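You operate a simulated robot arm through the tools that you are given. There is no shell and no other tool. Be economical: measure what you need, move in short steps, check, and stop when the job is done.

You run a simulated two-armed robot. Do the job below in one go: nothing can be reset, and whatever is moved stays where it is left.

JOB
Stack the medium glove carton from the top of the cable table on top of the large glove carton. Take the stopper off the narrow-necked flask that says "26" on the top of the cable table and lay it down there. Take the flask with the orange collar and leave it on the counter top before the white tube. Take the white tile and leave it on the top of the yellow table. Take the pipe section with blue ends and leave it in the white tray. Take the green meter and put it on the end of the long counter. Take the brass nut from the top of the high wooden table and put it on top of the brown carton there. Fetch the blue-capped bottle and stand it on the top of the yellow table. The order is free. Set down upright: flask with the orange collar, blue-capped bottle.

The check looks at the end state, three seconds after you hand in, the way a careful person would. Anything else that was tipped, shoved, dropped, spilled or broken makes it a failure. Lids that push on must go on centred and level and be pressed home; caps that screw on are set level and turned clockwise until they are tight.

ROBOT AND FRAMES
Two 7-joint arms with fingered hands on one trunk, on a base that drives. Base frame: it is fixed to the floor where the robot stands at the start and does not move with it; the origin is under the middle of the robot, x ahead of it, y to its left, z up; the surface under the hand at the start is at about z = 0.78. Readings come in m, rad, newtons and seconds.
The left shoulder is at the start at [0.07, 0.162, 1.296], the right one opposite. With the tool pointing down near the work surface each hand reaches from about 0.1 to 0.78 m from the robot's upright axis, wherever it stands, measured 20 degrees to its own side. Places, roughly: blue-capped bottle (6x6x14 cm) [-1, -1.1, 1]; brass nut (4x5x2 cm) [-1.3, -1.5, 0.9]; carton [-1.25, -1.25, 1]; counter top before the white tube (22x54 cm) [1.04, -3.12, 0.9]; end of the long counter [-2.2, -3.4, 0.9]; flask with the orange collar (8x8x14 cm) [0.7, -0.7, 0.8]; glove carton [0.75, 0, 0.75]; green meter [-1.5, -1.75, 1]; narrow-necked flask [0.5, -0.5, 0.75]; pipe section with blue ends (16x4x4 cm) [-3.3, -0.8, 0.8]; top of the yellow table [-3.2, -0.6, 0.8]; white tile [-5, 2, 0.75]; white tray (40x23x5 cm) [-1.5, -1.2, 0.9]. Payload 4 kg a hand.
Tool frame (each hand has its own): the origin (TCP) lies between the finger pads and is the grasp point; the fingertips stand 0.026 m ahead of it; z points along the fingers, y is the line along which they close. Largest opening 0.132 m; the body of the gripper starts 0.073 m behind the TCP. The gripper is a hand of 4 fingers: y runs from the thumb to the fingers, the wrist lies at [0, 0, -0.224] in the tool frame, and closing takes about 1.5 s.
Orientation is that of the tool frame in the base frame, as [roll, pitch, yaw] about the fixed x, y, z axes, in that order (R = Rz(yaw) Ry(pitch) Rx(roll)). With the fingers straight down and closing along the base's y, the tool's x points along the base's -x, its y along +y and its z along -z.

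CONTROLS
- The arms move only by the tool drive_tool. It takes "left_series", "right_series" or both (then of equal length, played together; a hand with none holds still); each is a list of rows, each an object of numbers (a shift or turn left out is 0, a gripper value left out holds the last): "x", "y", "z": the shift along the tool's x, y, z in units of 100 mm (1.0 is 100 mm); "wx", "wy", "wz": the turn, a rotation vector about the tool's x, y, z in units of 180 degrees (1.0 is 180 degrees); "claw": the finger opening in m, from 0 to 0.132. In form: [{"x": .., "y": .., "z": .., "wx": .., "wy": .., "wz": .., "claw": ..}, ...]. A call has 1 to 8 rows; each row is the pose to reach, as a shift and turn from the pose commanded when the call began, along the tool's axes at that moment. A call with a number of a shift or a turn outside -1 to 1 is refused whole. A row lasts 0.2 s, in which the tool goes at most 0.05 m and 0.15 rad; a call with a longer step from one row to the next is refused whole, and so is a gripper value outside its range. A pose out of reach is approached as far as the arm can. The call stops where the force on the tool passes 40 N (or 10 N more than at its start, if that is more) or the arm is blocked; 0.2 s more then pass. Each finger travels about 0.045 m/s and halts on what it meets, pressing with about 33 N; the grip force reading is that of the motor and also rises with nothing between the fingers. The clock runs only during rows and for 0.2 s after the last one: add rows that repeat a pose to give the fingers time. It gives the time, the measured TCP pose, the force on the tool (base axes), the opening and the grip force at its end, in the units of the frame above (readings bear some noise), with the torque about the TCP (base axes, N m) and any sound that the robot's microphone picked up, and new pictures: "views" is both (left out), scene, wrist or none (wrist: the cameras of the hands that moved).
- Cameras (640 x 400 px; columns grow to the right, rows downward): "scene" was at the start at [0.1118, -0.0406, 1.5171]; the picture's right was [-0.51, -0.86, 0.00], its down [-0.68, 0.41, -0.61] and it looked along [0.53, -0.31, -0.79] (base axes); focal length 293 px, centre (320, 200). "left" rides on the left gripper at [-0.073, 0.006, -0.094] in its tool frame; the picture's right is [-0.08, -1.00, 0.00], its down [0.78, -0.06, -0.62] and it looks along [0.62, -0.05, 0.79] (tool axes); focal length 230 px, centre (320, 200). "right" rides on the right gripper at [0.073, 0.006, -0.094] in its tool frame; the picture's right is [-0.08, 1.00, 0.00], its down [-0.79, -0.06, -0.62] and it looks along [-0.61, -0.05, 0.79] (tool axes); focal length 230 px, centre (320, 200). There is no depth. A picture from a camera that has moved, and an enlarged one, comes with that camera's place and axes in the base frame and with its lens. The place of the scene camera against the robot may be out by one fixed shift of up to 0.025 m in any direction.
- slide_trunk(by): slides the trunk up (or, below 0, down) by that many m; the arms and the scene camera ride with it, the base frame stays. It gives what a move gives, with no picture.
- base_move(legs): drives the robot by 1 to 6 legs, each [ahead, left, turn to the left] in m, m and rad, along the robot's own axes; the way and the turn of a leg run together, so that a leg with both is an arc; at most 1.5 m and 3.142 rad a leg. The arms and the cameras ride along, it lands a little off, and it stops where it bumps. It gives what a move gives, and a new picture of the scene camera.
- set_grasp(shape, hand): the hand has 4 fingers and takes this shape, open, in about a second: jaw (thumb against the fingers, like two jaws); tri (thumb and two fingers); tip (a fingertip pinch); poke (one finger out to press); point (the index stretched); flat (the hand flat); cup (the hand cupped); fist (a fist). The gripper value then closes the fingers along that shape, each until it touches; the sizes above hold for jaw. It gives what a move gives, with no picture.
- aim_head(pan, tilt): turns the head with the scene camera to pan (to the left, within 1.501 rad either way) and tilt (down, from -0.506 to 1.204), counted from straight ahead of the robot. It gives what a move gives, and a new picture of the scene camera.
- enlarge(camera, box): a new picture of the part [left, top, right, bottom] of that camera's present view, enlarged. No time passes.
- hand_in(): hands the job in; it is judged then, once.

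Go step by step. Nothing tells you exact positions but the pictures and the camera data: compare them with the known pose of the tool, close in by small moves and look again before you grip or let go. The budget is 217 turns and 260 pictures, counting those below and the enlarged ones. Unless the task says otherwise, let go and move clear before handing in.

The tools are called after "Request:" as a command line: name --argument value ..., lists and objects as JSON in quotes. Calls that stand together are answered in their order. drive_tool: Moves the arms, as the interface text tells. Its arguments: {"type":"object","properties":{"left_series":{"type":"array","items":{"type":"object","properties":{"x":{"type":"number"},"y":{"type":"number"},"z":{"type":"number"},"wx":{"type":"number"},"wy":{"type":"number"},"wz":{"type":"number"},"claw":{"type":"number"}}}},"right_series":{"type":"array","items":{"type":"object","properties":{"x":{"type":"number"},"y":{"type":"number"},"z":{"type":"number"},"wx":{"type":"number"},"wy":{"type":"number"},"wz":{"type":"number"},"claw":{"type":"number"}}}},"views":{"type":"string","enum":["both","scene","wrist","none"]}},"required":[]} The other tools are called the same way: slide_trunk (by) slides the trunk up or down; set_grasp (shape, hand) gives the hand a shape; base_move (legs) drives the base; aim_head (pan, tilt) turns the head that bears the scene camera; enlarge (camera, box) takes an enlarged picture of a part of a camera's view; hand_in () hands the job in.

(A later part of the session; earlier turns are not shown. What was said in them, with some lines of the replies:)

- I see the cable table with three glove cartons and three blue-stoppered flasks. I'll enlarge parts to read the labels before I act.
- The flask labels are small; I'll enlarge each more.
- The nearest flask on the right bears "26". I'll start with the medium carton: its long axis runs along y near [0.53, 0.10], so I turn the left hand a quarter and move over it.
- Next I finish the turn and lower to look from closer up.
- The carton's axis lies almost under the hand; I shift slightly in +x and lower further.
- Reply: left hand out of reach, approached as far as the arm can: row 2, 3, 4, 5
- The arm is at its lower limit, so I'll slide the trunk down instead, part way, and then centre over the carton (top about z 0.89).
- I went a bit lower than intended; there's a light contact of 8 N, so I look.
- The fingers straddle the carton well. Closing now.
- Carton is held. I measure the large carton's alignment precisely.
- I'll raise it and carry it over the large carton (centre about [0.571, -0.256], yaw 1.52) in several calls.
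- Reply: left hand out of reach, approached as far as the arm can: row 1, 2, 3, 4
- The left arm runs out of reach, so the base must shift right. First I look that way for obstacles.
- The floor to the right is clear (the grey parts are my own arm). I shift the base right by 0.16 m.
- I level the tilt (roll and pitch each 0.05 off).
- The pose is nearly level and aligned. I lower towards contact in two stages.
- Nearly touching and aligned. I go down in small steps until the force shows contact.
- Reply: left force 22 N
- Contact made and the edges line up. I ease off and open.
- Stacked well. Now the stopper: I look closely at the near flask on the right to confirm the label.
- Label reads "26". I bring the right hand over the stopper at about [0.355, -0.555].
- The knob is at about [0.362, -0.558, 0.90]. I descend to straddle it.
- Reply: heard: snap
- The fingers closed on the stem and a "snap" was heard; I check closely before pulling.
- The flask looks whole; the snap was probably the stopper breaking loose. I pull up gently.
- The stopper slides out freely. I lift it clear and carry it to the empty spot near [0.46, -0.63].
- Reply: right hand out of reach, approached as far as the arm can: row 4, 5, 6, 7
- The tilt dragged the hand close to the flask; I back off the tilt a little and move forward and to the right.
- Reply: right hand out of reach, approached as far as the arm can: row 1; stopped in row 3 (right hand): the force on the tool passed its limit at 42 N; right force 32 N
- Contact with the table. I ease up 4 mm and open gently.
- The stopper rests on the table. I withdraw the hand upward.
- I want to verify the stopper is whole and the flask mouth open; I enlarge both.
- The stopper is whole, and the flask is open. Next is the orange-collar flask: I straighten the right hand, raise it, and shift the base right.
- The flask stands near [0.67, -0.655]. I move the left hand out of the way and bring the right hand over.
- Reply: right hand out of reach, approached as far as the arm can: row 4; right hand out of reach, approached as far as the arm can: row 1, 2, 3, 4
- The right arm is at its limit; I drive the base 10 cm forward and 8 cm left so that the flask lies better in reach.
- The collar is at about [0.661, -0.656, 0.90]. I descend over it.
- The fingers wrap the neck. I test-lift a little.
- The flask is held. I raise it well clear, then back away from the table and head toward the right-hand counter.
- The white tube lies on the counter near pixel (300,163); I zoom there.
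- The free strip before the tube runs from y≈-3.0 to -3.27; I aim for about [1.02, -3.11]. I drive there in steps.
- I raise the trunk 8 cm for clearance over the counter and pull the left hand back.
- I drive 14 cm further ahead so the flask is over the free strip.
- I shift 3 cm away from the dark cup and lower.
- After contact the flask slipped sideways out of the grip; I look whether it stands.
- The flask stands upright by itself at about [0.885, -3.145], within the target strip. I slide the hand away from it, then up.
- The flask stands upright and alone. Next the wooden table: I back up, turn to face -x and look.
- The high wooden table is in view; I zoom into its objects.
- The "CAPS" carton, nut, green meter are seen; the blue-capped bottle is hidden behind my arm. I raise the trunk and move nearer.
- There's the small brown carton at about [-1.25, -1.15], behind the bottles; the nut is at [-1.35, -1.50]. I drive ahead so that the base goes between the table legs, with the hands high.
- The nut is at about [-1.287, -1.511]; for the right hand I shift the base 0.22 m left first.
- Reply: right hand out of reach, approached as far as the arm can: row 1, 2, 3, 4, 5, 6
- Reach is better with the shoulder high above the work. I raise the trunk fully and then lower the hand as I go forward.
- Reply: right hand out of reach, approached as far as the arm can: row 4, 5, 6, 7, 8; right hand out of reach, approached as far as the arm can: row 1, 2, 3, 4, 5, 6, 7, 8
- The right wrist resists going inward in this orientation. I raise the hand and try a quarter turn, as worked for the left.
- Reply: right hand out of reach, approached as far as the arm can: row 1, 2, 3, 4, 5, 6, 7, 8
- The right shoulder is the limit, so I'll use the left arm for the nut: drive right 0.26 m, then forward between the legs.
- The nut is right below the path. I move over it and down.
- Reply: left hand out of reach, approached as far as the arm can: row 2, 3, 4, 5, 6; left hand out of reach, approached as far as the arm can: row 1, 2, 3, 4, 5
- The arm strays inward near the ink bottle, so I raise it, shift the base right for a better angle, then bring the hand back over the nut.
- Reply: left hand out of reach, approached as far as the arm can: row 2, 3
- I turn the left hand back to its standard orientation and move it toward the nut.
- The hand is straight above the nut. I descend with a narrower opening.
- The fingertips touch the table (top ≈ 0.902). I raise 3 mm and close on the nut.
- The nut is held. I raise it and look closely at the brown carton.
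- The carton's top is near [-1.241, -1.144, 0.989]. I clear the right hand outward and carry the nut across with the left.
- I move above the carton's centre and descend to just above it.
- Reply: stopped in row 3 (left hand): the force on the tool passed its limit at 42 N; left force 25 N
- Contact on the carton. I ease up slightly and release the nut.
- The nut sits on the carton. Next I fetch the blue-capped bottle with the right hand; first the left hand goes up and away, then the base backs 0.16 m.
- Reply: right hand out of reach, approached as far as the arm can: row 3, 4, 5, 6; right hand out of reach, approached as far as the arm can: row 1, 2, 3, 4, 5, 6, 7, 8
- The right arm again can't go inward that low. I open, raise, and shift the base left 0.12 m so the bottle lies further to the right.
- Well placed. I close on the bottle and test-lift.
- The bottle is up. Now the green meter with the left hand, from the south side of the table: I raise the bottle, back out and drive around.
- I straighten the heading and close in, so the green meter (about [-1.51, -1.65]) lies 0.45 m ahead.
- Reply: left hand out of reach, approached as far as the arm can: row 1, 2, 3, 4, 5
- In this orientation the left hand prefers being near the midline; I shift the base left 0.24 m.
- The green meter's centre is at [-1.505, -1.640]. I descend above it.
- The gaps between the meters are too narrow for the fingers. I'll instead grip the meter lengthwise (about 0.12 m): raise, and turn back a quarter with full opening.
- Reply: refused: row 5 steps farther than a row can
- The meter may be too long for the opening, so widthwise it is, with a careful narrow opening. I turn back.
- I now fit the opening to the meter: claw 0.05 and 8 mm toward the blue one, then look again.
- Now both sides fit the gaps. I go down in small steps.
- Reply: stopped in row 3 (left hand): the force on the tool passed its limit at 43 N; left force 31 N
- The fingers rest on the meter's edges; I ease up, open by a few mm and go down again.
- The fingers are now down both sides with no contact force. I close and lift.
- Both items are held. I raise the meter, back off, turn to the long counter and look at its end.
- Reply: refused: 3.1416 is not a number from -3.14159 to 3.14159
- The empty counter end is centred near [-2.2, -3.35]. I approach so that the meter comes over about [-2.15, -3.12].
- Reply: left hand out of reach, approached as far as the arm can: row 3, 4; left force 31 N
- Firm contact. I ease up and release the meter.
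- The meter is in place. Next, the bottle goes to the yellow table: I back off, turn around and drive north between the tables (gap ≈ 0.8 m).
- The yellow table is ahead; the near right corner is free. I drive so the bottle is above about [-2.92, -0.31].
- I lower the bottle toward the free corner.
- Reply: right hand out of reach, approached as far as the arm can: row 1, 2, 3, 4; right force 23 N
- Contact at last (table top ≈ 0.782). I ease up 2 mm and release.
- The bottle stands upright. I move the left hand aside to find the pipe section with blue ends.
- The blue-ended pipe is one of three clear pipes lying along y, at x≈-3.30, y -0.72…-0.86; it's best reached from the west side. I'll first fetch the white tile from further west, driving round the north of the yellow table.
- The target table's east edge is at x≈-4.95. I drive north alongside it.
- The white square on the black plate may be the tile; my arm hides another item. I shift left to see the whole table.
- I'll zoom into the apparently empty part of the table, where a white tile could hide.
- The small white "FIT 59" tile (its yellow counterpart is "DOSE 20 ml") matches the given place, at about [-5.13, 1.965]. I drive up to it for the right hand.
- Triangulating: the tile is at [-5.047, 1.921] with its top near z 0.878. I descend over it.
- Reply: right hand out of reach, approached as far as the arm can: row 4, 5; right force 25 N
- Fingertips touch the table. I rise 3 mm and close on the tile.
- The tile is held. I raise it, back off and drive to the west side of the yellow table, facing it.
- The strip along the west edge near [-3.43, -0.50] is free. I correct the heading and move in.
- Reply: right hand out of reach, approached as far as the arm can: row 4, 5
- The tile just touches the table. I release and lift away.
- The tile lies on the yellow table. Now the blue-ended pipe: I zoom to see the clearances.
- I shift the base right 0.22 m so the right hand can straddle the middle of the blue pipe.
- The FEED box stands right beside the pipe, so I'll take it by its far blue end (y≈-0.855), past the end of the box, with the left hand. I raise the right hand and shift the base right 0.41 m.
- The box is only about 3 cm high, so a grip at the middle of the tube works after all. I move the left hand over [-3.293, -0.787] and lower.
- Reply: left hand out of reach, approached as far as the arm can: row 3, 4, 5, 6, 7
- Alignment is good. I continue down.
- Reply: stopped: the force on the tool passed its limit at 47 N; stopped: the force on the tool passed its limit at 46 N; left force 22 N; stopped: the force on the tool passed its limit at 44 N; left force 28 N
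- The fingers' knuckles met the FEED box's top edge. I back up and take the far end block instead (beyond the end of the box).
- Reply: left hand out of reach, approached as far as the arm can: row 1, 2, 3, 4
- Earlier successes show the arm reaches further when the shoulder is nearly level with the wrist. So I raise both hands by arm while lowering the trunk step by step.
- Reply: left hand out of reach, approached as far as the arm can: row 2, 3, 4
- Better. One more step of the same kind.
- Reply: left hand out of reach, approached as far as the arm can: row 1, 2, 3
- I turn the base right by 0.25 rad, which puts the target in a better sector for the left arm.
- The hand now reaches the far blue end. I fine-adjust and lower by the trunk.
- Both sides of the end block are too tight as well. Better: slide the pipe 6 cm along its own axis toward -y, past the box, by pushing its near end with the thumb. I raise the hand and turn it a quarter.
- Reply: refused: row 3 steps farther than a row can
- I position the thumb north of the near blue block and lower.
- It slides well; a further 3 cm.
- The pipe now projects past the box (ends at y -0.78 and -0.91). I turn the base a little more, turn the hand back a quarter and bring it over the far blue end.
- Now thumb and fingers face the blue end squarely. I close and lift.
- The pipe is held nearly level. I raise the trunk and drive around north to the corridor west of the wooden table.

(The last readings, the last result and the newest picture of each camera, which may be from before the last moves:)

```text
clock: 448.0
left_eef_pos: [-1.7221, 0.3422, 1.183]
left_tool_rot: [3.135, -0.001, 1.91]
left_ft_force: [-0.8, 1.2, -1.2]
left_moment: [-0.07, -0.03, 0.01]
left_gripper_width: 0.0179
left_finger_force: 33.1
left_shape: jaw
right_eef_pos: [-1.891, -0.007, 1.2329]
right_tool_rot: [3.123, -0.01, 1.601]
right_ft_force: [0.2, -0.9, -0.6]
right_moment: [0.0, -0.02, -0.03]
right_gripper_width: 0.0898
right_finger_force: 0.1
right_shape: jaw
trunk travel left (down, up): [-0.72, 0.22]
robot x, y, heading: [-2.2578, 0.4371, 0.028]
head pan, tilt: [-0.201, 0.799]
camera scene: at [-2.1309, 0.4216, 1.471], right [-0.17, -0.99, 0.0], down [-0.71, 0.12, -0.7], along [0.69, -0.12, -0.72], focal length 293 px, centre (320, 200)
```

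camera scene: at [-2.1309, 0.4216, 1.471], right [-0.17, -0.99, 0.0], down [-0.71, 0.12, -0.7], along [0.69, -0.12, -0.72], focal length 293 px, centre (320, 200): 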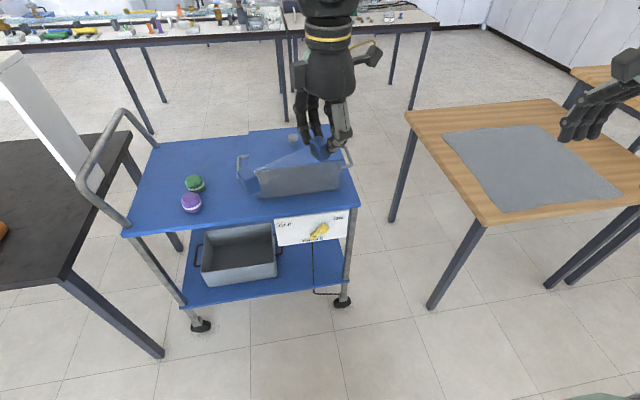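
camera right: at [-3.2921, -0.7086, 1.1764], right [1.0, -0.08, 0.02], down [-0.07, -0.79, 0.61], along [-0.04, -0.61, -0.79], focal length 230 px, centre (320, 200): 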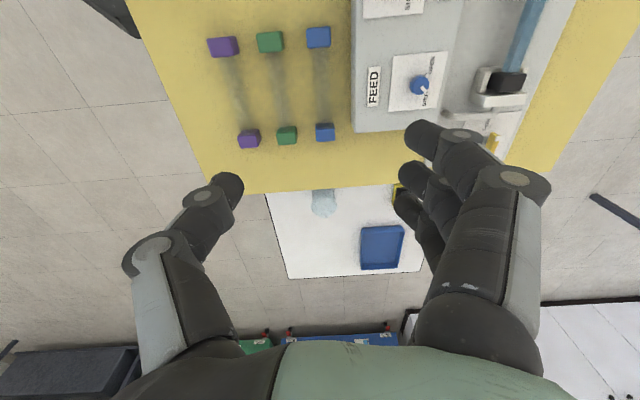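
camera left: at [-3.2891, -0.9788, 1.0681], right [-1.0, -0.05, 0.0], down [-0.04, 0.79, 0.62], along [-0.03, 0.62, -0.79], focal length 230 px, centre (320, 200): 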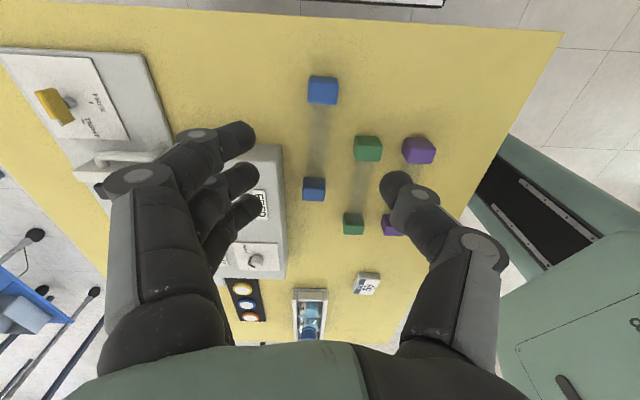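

Request:
base_move --legs '[[-0.05, 0, -0.03], [0, -0.85, 0], [0, -0.8, 0]]'

Request:
aim_head --pan 0.0 --tilt 0.7

```text
clock: 456.8
left_eef_pos: [-1.7815, -1.2959, 1.1819]
left_tool_rot: [3.138, -0.002, 1.881]
left_ft_force: [0.4, 0.4, -2.2]
left_moment: [-0.1, -0.03, 0.01]
left_gripper_width: 0.0179
left_finger_force: 33.4
left_shape: jaw
right_eef_pos: [-1.9605, -1.6406, 1.232]
right_tool_rot: [3.124, -0.011, 1.572]
right_ft_force: [0.0, -0.6, 0.0]
right_moment: [-0.01, -0.01, -0.02]
right_gripper_width: 0.0896
right_finger_force: 0.1
right_shape: jaw
trunk travel left (down, up): [-0.72, 0.22]
robot x, y, heading: [-2.3146, -1.1869, -0.002]
head pan, tilt: [-0.201, 0.799]
camera scene: at [-2.1874, -1.2046, 1.4709], right [-0.2, -0.98, 0.0], down [-0.7, 0.14, -0.7], along [0.68, -0.14, -0.72], focal length 293 px, centre (320, 200)
```

scene: 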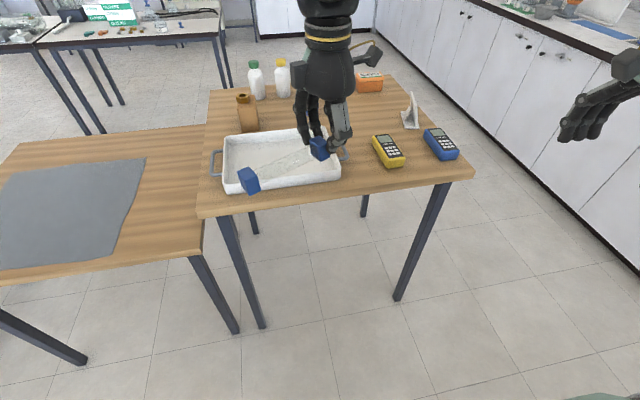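

```text
clock: 457.5
left_eef_pos: [-1.7813, -1.2959, 1.1825]
left_tool_rot: [3.138, 0.0, 1.88]
left_ft_force: [0.5, -0.4, -1.2]
left_moment: [-0.06, -0.03, 0.0]
left_gripper_width: 0.018
left_finger_force: 33.4
left_shape: jaw
right_eef_pos: [-1.9606, -1.6403, 1.2321]
right_tool_rot: [3.124, -0.01, 1.572]
right_ft_force: [0.4, 0.3, -0.3]
right_moment: [0.01, 0.0, -0.02]
right_gripper_width: 0.0899
right_finger_force: 0.0
right_shape: jaw
trunk travel left (down, up): [-0.72, 0.22]
robot x, y, heading: [-2.3138, -1.1889, -0.005]
head pan, tilt: [0.0, 0.7]
camera scene: at [-2.1815, -1.1898, 1.4791], right [0.0, -1.0, 0.0], down [-0.64, 0.0, -0.76], along [0.76, 0.0, -0.64], focal length 293 px, centre (320, 200)
```

scene: 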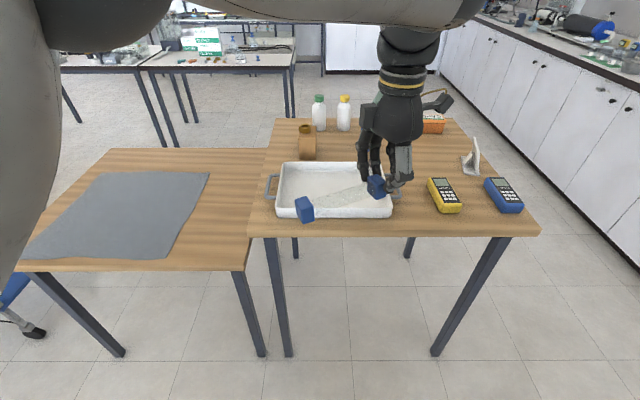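

The tray spans x -1.62…-1.38, y -1.38…-1.07. I drive forward 0.3 m, then swing the pipe along y and lower it in.

Request:
base_move --legs '[[0.3, 0, 0]]'

Request:
drive_tool --left_series '[{"z": 0.2, "wz": 0.04}, {"z": 0.5, "wz": 0.08}, {"z": 0.8, "wz": 0.1}, {"z": 0.8, "wz": 0.1}]'

```text
clock: 459.6
left_eef_pos: [-1.4792, -1.2968, 1.1848]
left_tool_rot: [3.135, 0.001, 1.881]
left_ft_force: [-0.6, 0.4, -0.7]
left_moment: [-0.07, -0.01, 0.01]
left_gripper_width: 0.018
left_finger_force: 33.0
left_shape: jaw
right_eef_pos: [-1.6587, -1.6411, 1.2331]
right_tool_rot: [3.124, -0.01, 1.573]
right_ft_force: [0.0, -0.3, 0.5]
right_moment: [0.01, -0.01, 0.04]
right_gripper_width: 0.0896
right_finger_force: 0.0
right_shape: jaw
trunk travel left (down, up): [-0.72, 0.22]
robot x, y, heading: [-2.0099, -1.1847, -0.003]
head pan, tilt: [0.0, 0.7]
camera scene: at [-1.8802, -1.1895, 1.4794], right [0.0, -1.0, 0.0], down [-0.64, 0.0, -0.77], along [0.77, 0.0, -0.64], focal length 293 px, centre (320, 200)
```

scene: 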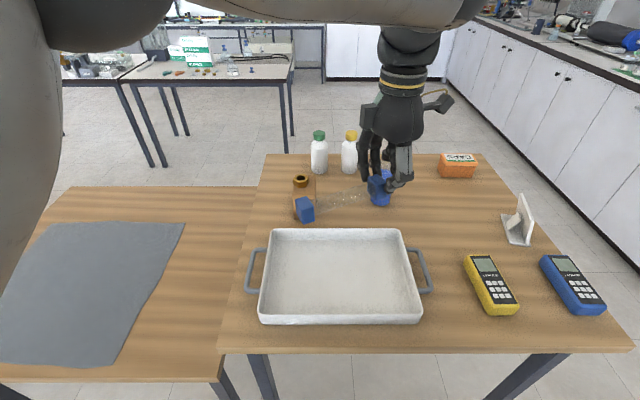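

```text
clock: 460.6
left_eef_pos: [-1.4787, -1.2952, 1.1029]
left_tool_rot: [3.137, 0.001, 1.567]
left_ft_force: [0.5, -1.2, -1.4]
left_moment: [-0.05, -0.04, -0.03]
left_gripper_width: 0.018
left_finger_force: 32.4
left_shape: jaw
right_eef_pos: [-1.6583, -1.6399, 1.235]
right_tool_rot: [3.123, -0.009, 1.571]
right_ft_force: [-0.3, 0.1, 0.5]
right_moment: [-0.01, 0.01, 0.03]
right_gripper_width: 0.0897
right_finger_force: 0.1
right_shape: jaw
trunk travel left (down, up): [-0.72, 0.22]
robot x, y, heading: [-2.0126, -1.1884, -0.0]
head pan, tilt: [0.0, 0.7]
camera scene: at [-1.8793, -1.1894, 1.4793], right [0.0, -1.0, 0.0], down [-0.64, 0.0, -0.77], along [0.77, 0.0, -0.64], focal length 293 px, centre (320, 200)
camera left: at [-1.4737, -1.3681, 1.1977], right [-1.0, -0.07, 0.0], down [-0.06, 0.78, 0.62], along [-0.04, 0.62, -0.79], focal length 230 px, centre (320, 200)
```

scene: 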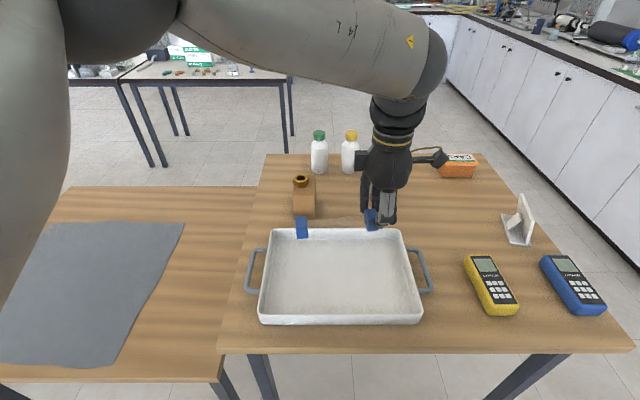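
left: 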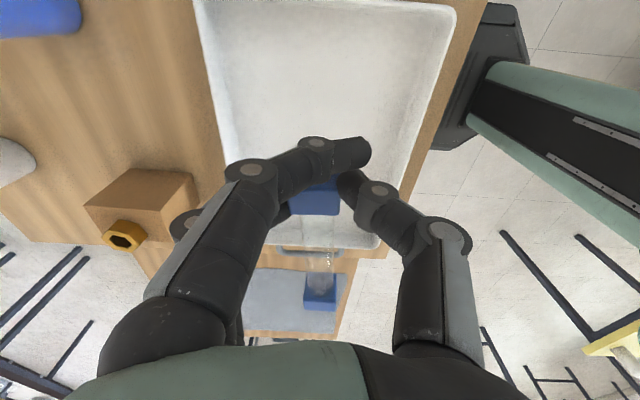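

The pipe hangs over the tray's middle. I shift 2 cm and lower it in.

Request:
drive_tool --left_series '[{"y": -0.2, "x": 0.05, "z": 0.2}, {"y": -0.2, "x": 0.1, "z": 0.5}, {"y": -0.2, "x": 0.1, "z": 0.8}, {"y": -0.2, "x": 0.1, "z": 1.0}, {"y": -0.2, "x": 0.1, "z": 1.0}]' --views "none"

Request:
drive_tool --left_series '[{"z": 0.1}, {"z": 0.2}, {"z": 0.3}, {"z": 0.3}]'

```text
clock: 461.8
left_eef_pos: [-1.4994, -1.2864, 1.0034]
left_tool_rot: [3.138, 0.0, 1.567]
left_ft_force: [0.5, 0.5, -1.5]
left_moment: [-0.06, -0.03, -0.01]
left_gripper_width: 0.0181
left_finger_force: 32.9
left_shape: jaw
right_eef_pos: [-1.657, -1.64, 1.2326]
right_tool_rot: [3.124, -0.011, 1.572]
right_ft_force: [-0.5, -1.1, 0.3]
right_moment: [0.02, -0.01, 0.0]
right_gripper_width: 0.0896
right_finger_force: 0.0
right_shape: jaw
trunk travel left (down, up): [-0.72, 0.22]
robot x, y, heading: [-2.0114, -1.1902, -0.003]
head pan, tilt: [0.0, 0.7]
```

```text
clock: 462.8
left_eef_pos: [-1.4979, -1.285, 0.9721]
left_tool_rot: [3.138, 0.0, 1.567]
left_ft_force: [0.4, 0.1, -0.8]
left_moment: [-0.07, 0.02, -0.01]
left_gripper_width: 0.0181
left_finger_force: 33.3
left_shape: jaw
right_eef_pos: [-1.6563, -1.6408, 1.2318]
right_tool_rot: [3.124, -0.01, 1.572]
right_ft_force: [-0.4, 0.2, -0.3]
right_moment: [0.02, 0.01, 0.0]
right_gripper_width: 0.0897
right_finger_force: 0.0
right_shape: jaw
trunk travel left (down, up): [-0.72, 0.22]
robot x, y, heading: [-2.0077, -1.1832, -0.004]
head pan, tilt: [0.0, 0.7]
camera scene: at [-1.8785, -1.1895, 1.4792], right [0.0, -1.0, 0.0], down [-0.64, 0.0, -0.76], along [0.76, 0.0, -0.64], focal length 293 px, centre (320, 200)
camera left: at [-1.4922, -1.3572, 1.0672], right [-1.0, -0.07, 0.0], down [-0.06, 0.78, 0.62], along [-0.04, 0.62, -0.79], focal length 230 px, centre (320, 200)
```

scene: 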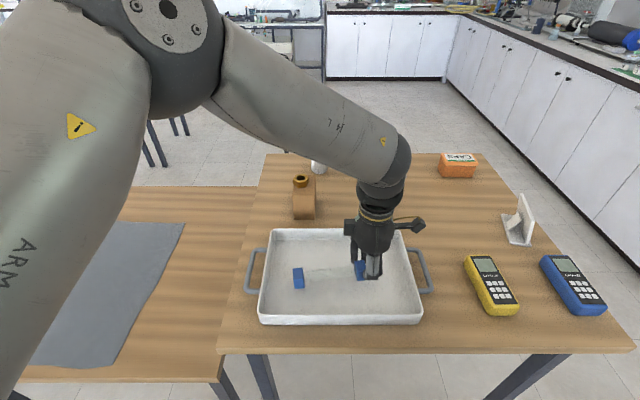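
left: 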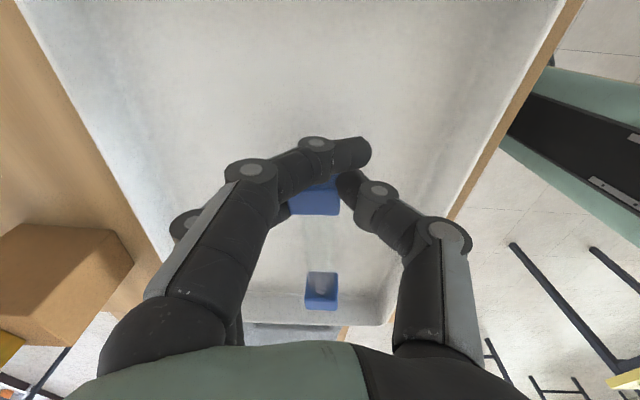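

Nicely inside the tray. I lower in small steps until contact.

Request:
drive_tool --left_series '[{"z": 0.05}, {"z": 0.1}, {"z": 0.12}, {"z": 0.12}]' --views "none"

Request:
drive_tool --left_series '[{"z": 0.04}, {"z": 0.07}, {"z": 0.07}]' --views "none"

```text
clock: 463.8
left_eef_pos: [-1.4972, -1.2844, 0.9617]
left_tool_rot: [3.14, 0.0, 1.567]
left_ft_force: [-0.1, -0.2, 0.3]
left_moment: [-0.03, -0.02, -0.03]
left_gripper_width: 0.0178
left_finger_force: 32.5
left_shape: jaw
right_eef_pos: [-1.6564, -1.6413, 1.2333]
right_tool_rot: [3.124, -0.011, 1.574]
right_ft_force: [-0.2, 0.3, -0.5]
right_moment: [-0.04, -0.03, 0.0]
right_gripper_width: 0.0898
right_finger_force: 0.1
right_shape: jaw
trunk travel left (down, up): [-0.72, 0.22]
robot x, y, heading: [-2.0103, -1.1883, -0.0]
head pan, tilt: [0.0, 0.7]
```

```text
clock: 464.6
left_eef_pos: [-1.4974, -1.2853, 0.9546]
left_tool_rot: [3.138, -0.002, 1.568]
left_ft_force: [-0.5, 0.1, -0.5]
left_moment: [-0.08, -0.02, -0.02]
left_gripper_width: 0.0182
left_finger_force: 32.8
left_shape: jaw
right_eef_pos: [-1.6561, -1.6397, 1.2329]
right_tool_rot: [3.125, -0.01, 1.572]
right_ft_force: [0.1, 0.8, -0.4]
right_moment: [0.01, -0.04, 0.02]
right_gripper_width: 0.0896
right_finger_force: 0.1
right_shape: jaw
trunk travel left (down, up): [-0.72, 0.22]
robot x, y, heading: [-2.0078, -1.1871, 0.001]
head pan, tilt: [0.0, 0.7]
```

Request:
drive_tool --left_series '[{"z": 0.03}, {"z": 0.05}, {"z": 0.05}]' --views "none"

Request:
drive_tool --left_series '[{"z": 0.02}, {"z": 0.04}, {"z": 0.04}]' --views "none"

```text
clock: 465.4
left_eef_pos: [-1.498, -1.2854, 0.9479]
left_tool_rot: [3.139, -0.002, 1.567]
left_ft_force: [0.4, 0.0, -0.7]
left_moment: [0.01, -0.02, 0.02]
left_gripper_width: 0.0177
left_finger_force: 33.1
left_shape: jaw
right_eef_pos: [-1.657, -1.641, 1.2312]
right_tool_rot: [3.124, -0.01, 1.572]
right_ft_force: [-0.3, -0.6, 0.4]
right_moment: [-0.01, 0.01, 0.0]
right_gripper_width: 0.0896
right_finger_force: 0.0
right_shape: jaw
trunk travel left (down, up): [-0.72, 0.22]
robot x, y, heading: [-2.0118, -1.1886, -0.001]
head pan, tilt: [0.0, 0.7]
```

```text
clock: 466.2
left_eef_pos: [-1.4988, -1.2864, 0.947]
left_tool_rot: [3.136, 0.001, 1.567]
left_ft_force: [0.1, -0.1, 11.4]
left_moment: [0.12, -0.16, -0.04]
left_gripper_width: 0.018
left_finger_force: 33.1
left_shape: jaw
right_eef_pos: [-1.6579, -1.6402, 1.2335]
right_tool_rot: [3.125, -0.01, 1.573]
right_ft_force: [0.1, 0.2, -0.3]
right_moment: [-0.01, 0.02, -0.04]
right_gripper_width: 0.0898
right_finger_force: 0.0
right_shape: jaw
trunk travel left (down, up): [-0.72, 0.22]
robot x, y, heading: [-2.0074, -1.1857, -0.006]
head pan, tilt: [0.0, 0.7]
```

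Contact with the tray floor. I ease up slightly, release and withdraw.

Request:
drive_tool --left_series '[{"z": -0.01, "claw": 0.03}, {"z": -0.01, "claw": 0.045}, {"z": -0.01, "claw": 0.06}, {"z": -0.01, "claw": 0.07}, {"z": -0.01, "claw": 0.07}]' --views "none"

Request:
drive_tool --left_series '[{"z": -0.25}, {"z": -0.5}, {"z": -0.8}, {"z": -1.0}]' --views "none"

Request:
drive_tool --left_series '[{"z": -0.4}, {"z": -0.8}, {"z": -1.0}]' --views "scene"

```text
clock: 467.4
left_eef_pos: [-1.4968, -1.2861, 0.9468]
left_tool_rot: [3.139, 0.0, 1.565]
left_ft_force: [0.1, 0.5, -0.6]
left_moment: [0.02, -0.02, 0.02]
left_gripper_width: 0.0689
left_finger_force: 0.1
left_shape: jaw
right_eef_pos: [-1.6567, -1.6399, 1.2332]
right_tool_rot: [3.123, -0.011, 1.573]
right_ft_force: [0.6, 0.3, -0.5]
right_moment: [0.02, -0.04, 0.03]
right_gripper_width: 0.0897
right_finger_force: 0.0
right_shape: jaw
trunk travel left (down, up): [-0.72, 0.22]
robot x, y, heading: [-2.0098, -1.1871, -0.005]
head pan, tilt: [0.0, 0.7]
```

```text
clock: 468.4
left_eef_pos: [-1.4978, -1.2861, 1.047]
left_tool_rot: [3.139, 0.0, 1.568]
left_ft_force: [0.3, -0.3, -0.4]
left_moment: [0.02, -0.01, -0.03]
left_gripper_width: 0.069
left_finger_force: 0.1
left_shape: jaw
right_eef_pos: [-1.6571, -1.641, 1.2322]
right_tool_rot: [3.125, -0.011, 1.572]
right_ft_force: [0.7, 0.7, 0.5]
right_moment: [0.0, -0.01, 0.03]
right_gripper_width: 0.0902
right_finger_force: 0.0
right_shape: jaw
trunk travel left (down, up): [-0.72, 0.22]
robot x, y, heading: [-2.0098, -1.1851, -0.002]
head pan, tilt: [0.0, 0.7]
```

```text
clock: 469.2
left_eef_pos: [-1.4999, -1.2877, 1.146]
left_tool_rot: [3.139, -0.003, 1.568]
left_ft_force: [-0.3, -0.2, -0.1]
left_moment: [-0.02, -0.02, 0.04]
left_gripper_width: 0.0695
left_finger_force: 0.2
left_shape: jaw
right_eef_pos: [-1.6563, -1.6406, 1.2334]
right_tool_rot: [3.125, -0.01, 1.572]
right_ft_force: [-0.1, -0.5, 0.0]
right_moment: [-0.03, 0.01, 0.03]
right_gripper_width: 0.0894
right_finger_force: 0.0
right_shape: jaw
trunk travel left (down, up): [-0.72, 0.22]
robot x, y, heading: [-2.0095, -1.1916, -0.003]
head pan, tilt: [0.0, 0.7]
camera scene: at [-1.878, -1.1898, 1.4791], right [0.0, -1.0, 0.0], down [-0.64, 0.0, -0.76], along [0.76, 0.0, -0.64], focal length 293 px, centre (320, 200)
```

scene: 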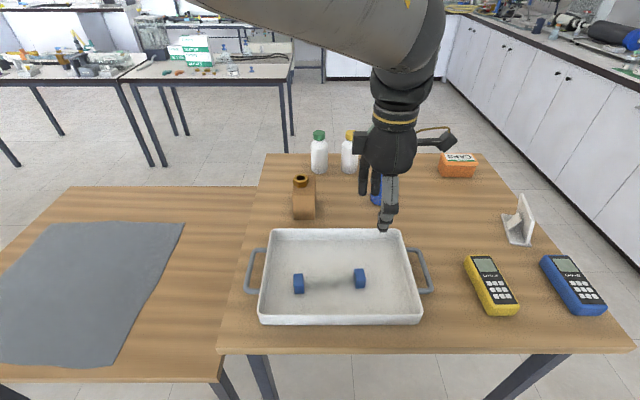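

The pipe lies in the tray. All eight items are done; I back clear.

Request:
base_move --legs '[[-0.25, 0, 0]]'

Request:
enlarge --camera "scene" --box '[220, 60, 560, 270]'

```text
clock: 471.0
left_eef_pos: [-1.7513, -1.2879, 1.1452]
left_tool_rot: [3.141, -0.003, 1.571]
left_ft_force: [1.2, -0.7, -0.8]
left_moment: [0.04, 0.01, 0.02]
left_gripper_width: 0.0692
left_finger_force: 0.1
left_shape: jaw
right_eef_pos: [-1.907, -1.6406, 1.231]
right_tool_rot: [3.127, -0.01, 1.575]
right_ft_force: [0.0, -0.5, 0.1]
right_moment: [-0.03, 0.02, -0.03]
right_gripper_width: 0.0897
right_finger_force: 0.0
right_shape: jaw
trunk travel left (down, up): [-0.72, 0.22]
robot x, y, heading: [-2.2623, -1.1882, 0.003]
head pan, tilt: [0.0, 0.7]
camera scene: at [-2.1298, -1.1894, 1.479], right [0.0, -1.0, 0.0], down [-0.65, 0.0, -0.76], along [0.76, 0.0, -0.65], focal length 293 px, centre (320, 200)
```

scene: 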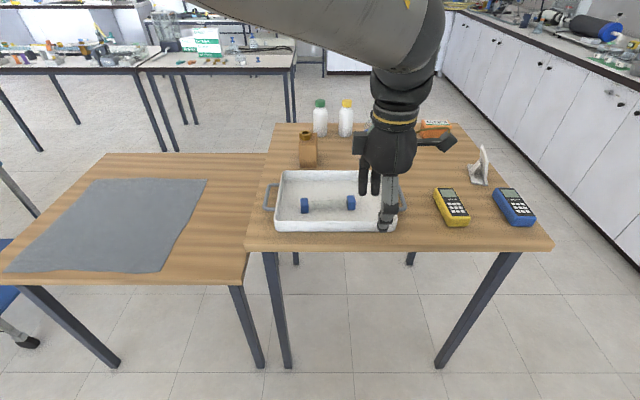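

```text
1.88 times, centred on (390, 165) of scene
camera zoom: at [-2.1298, -1.1894, 1.479], right [0.0, -1.0, 0.0], down [-0.65, 0.0, -0.76], along [0.76, 0.0, -0.65], focal length 552 px, centre (188, 266)
```

zoom: 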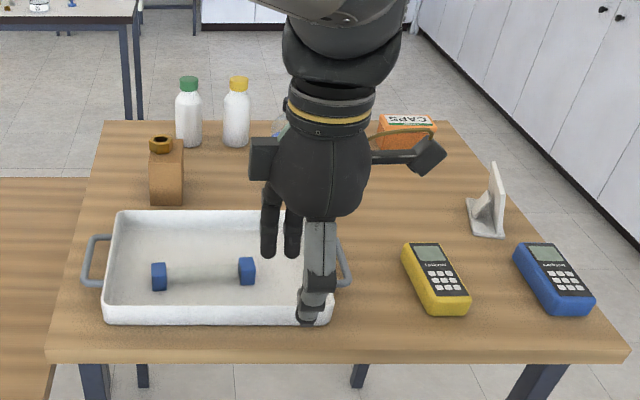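

Everything in view is in its place, with the pipe in the tray, the nut on the carton and the hands clear, so I hand in.

Request:
hand_in

```text
The job is handed in.
```

All eight parts of the job are done and handed in. Three points carry some doubt:
- **Orange-collar flask:** it slipped from the grip on contact with the counter. It stands upright, but near the end of the white tube rather than its middle.
- **White tile:** I took the small "FIT 59" block to be the white tile.
- **Stopper:** there was a snap as I gripped it. The flask and the stopper both look whole.
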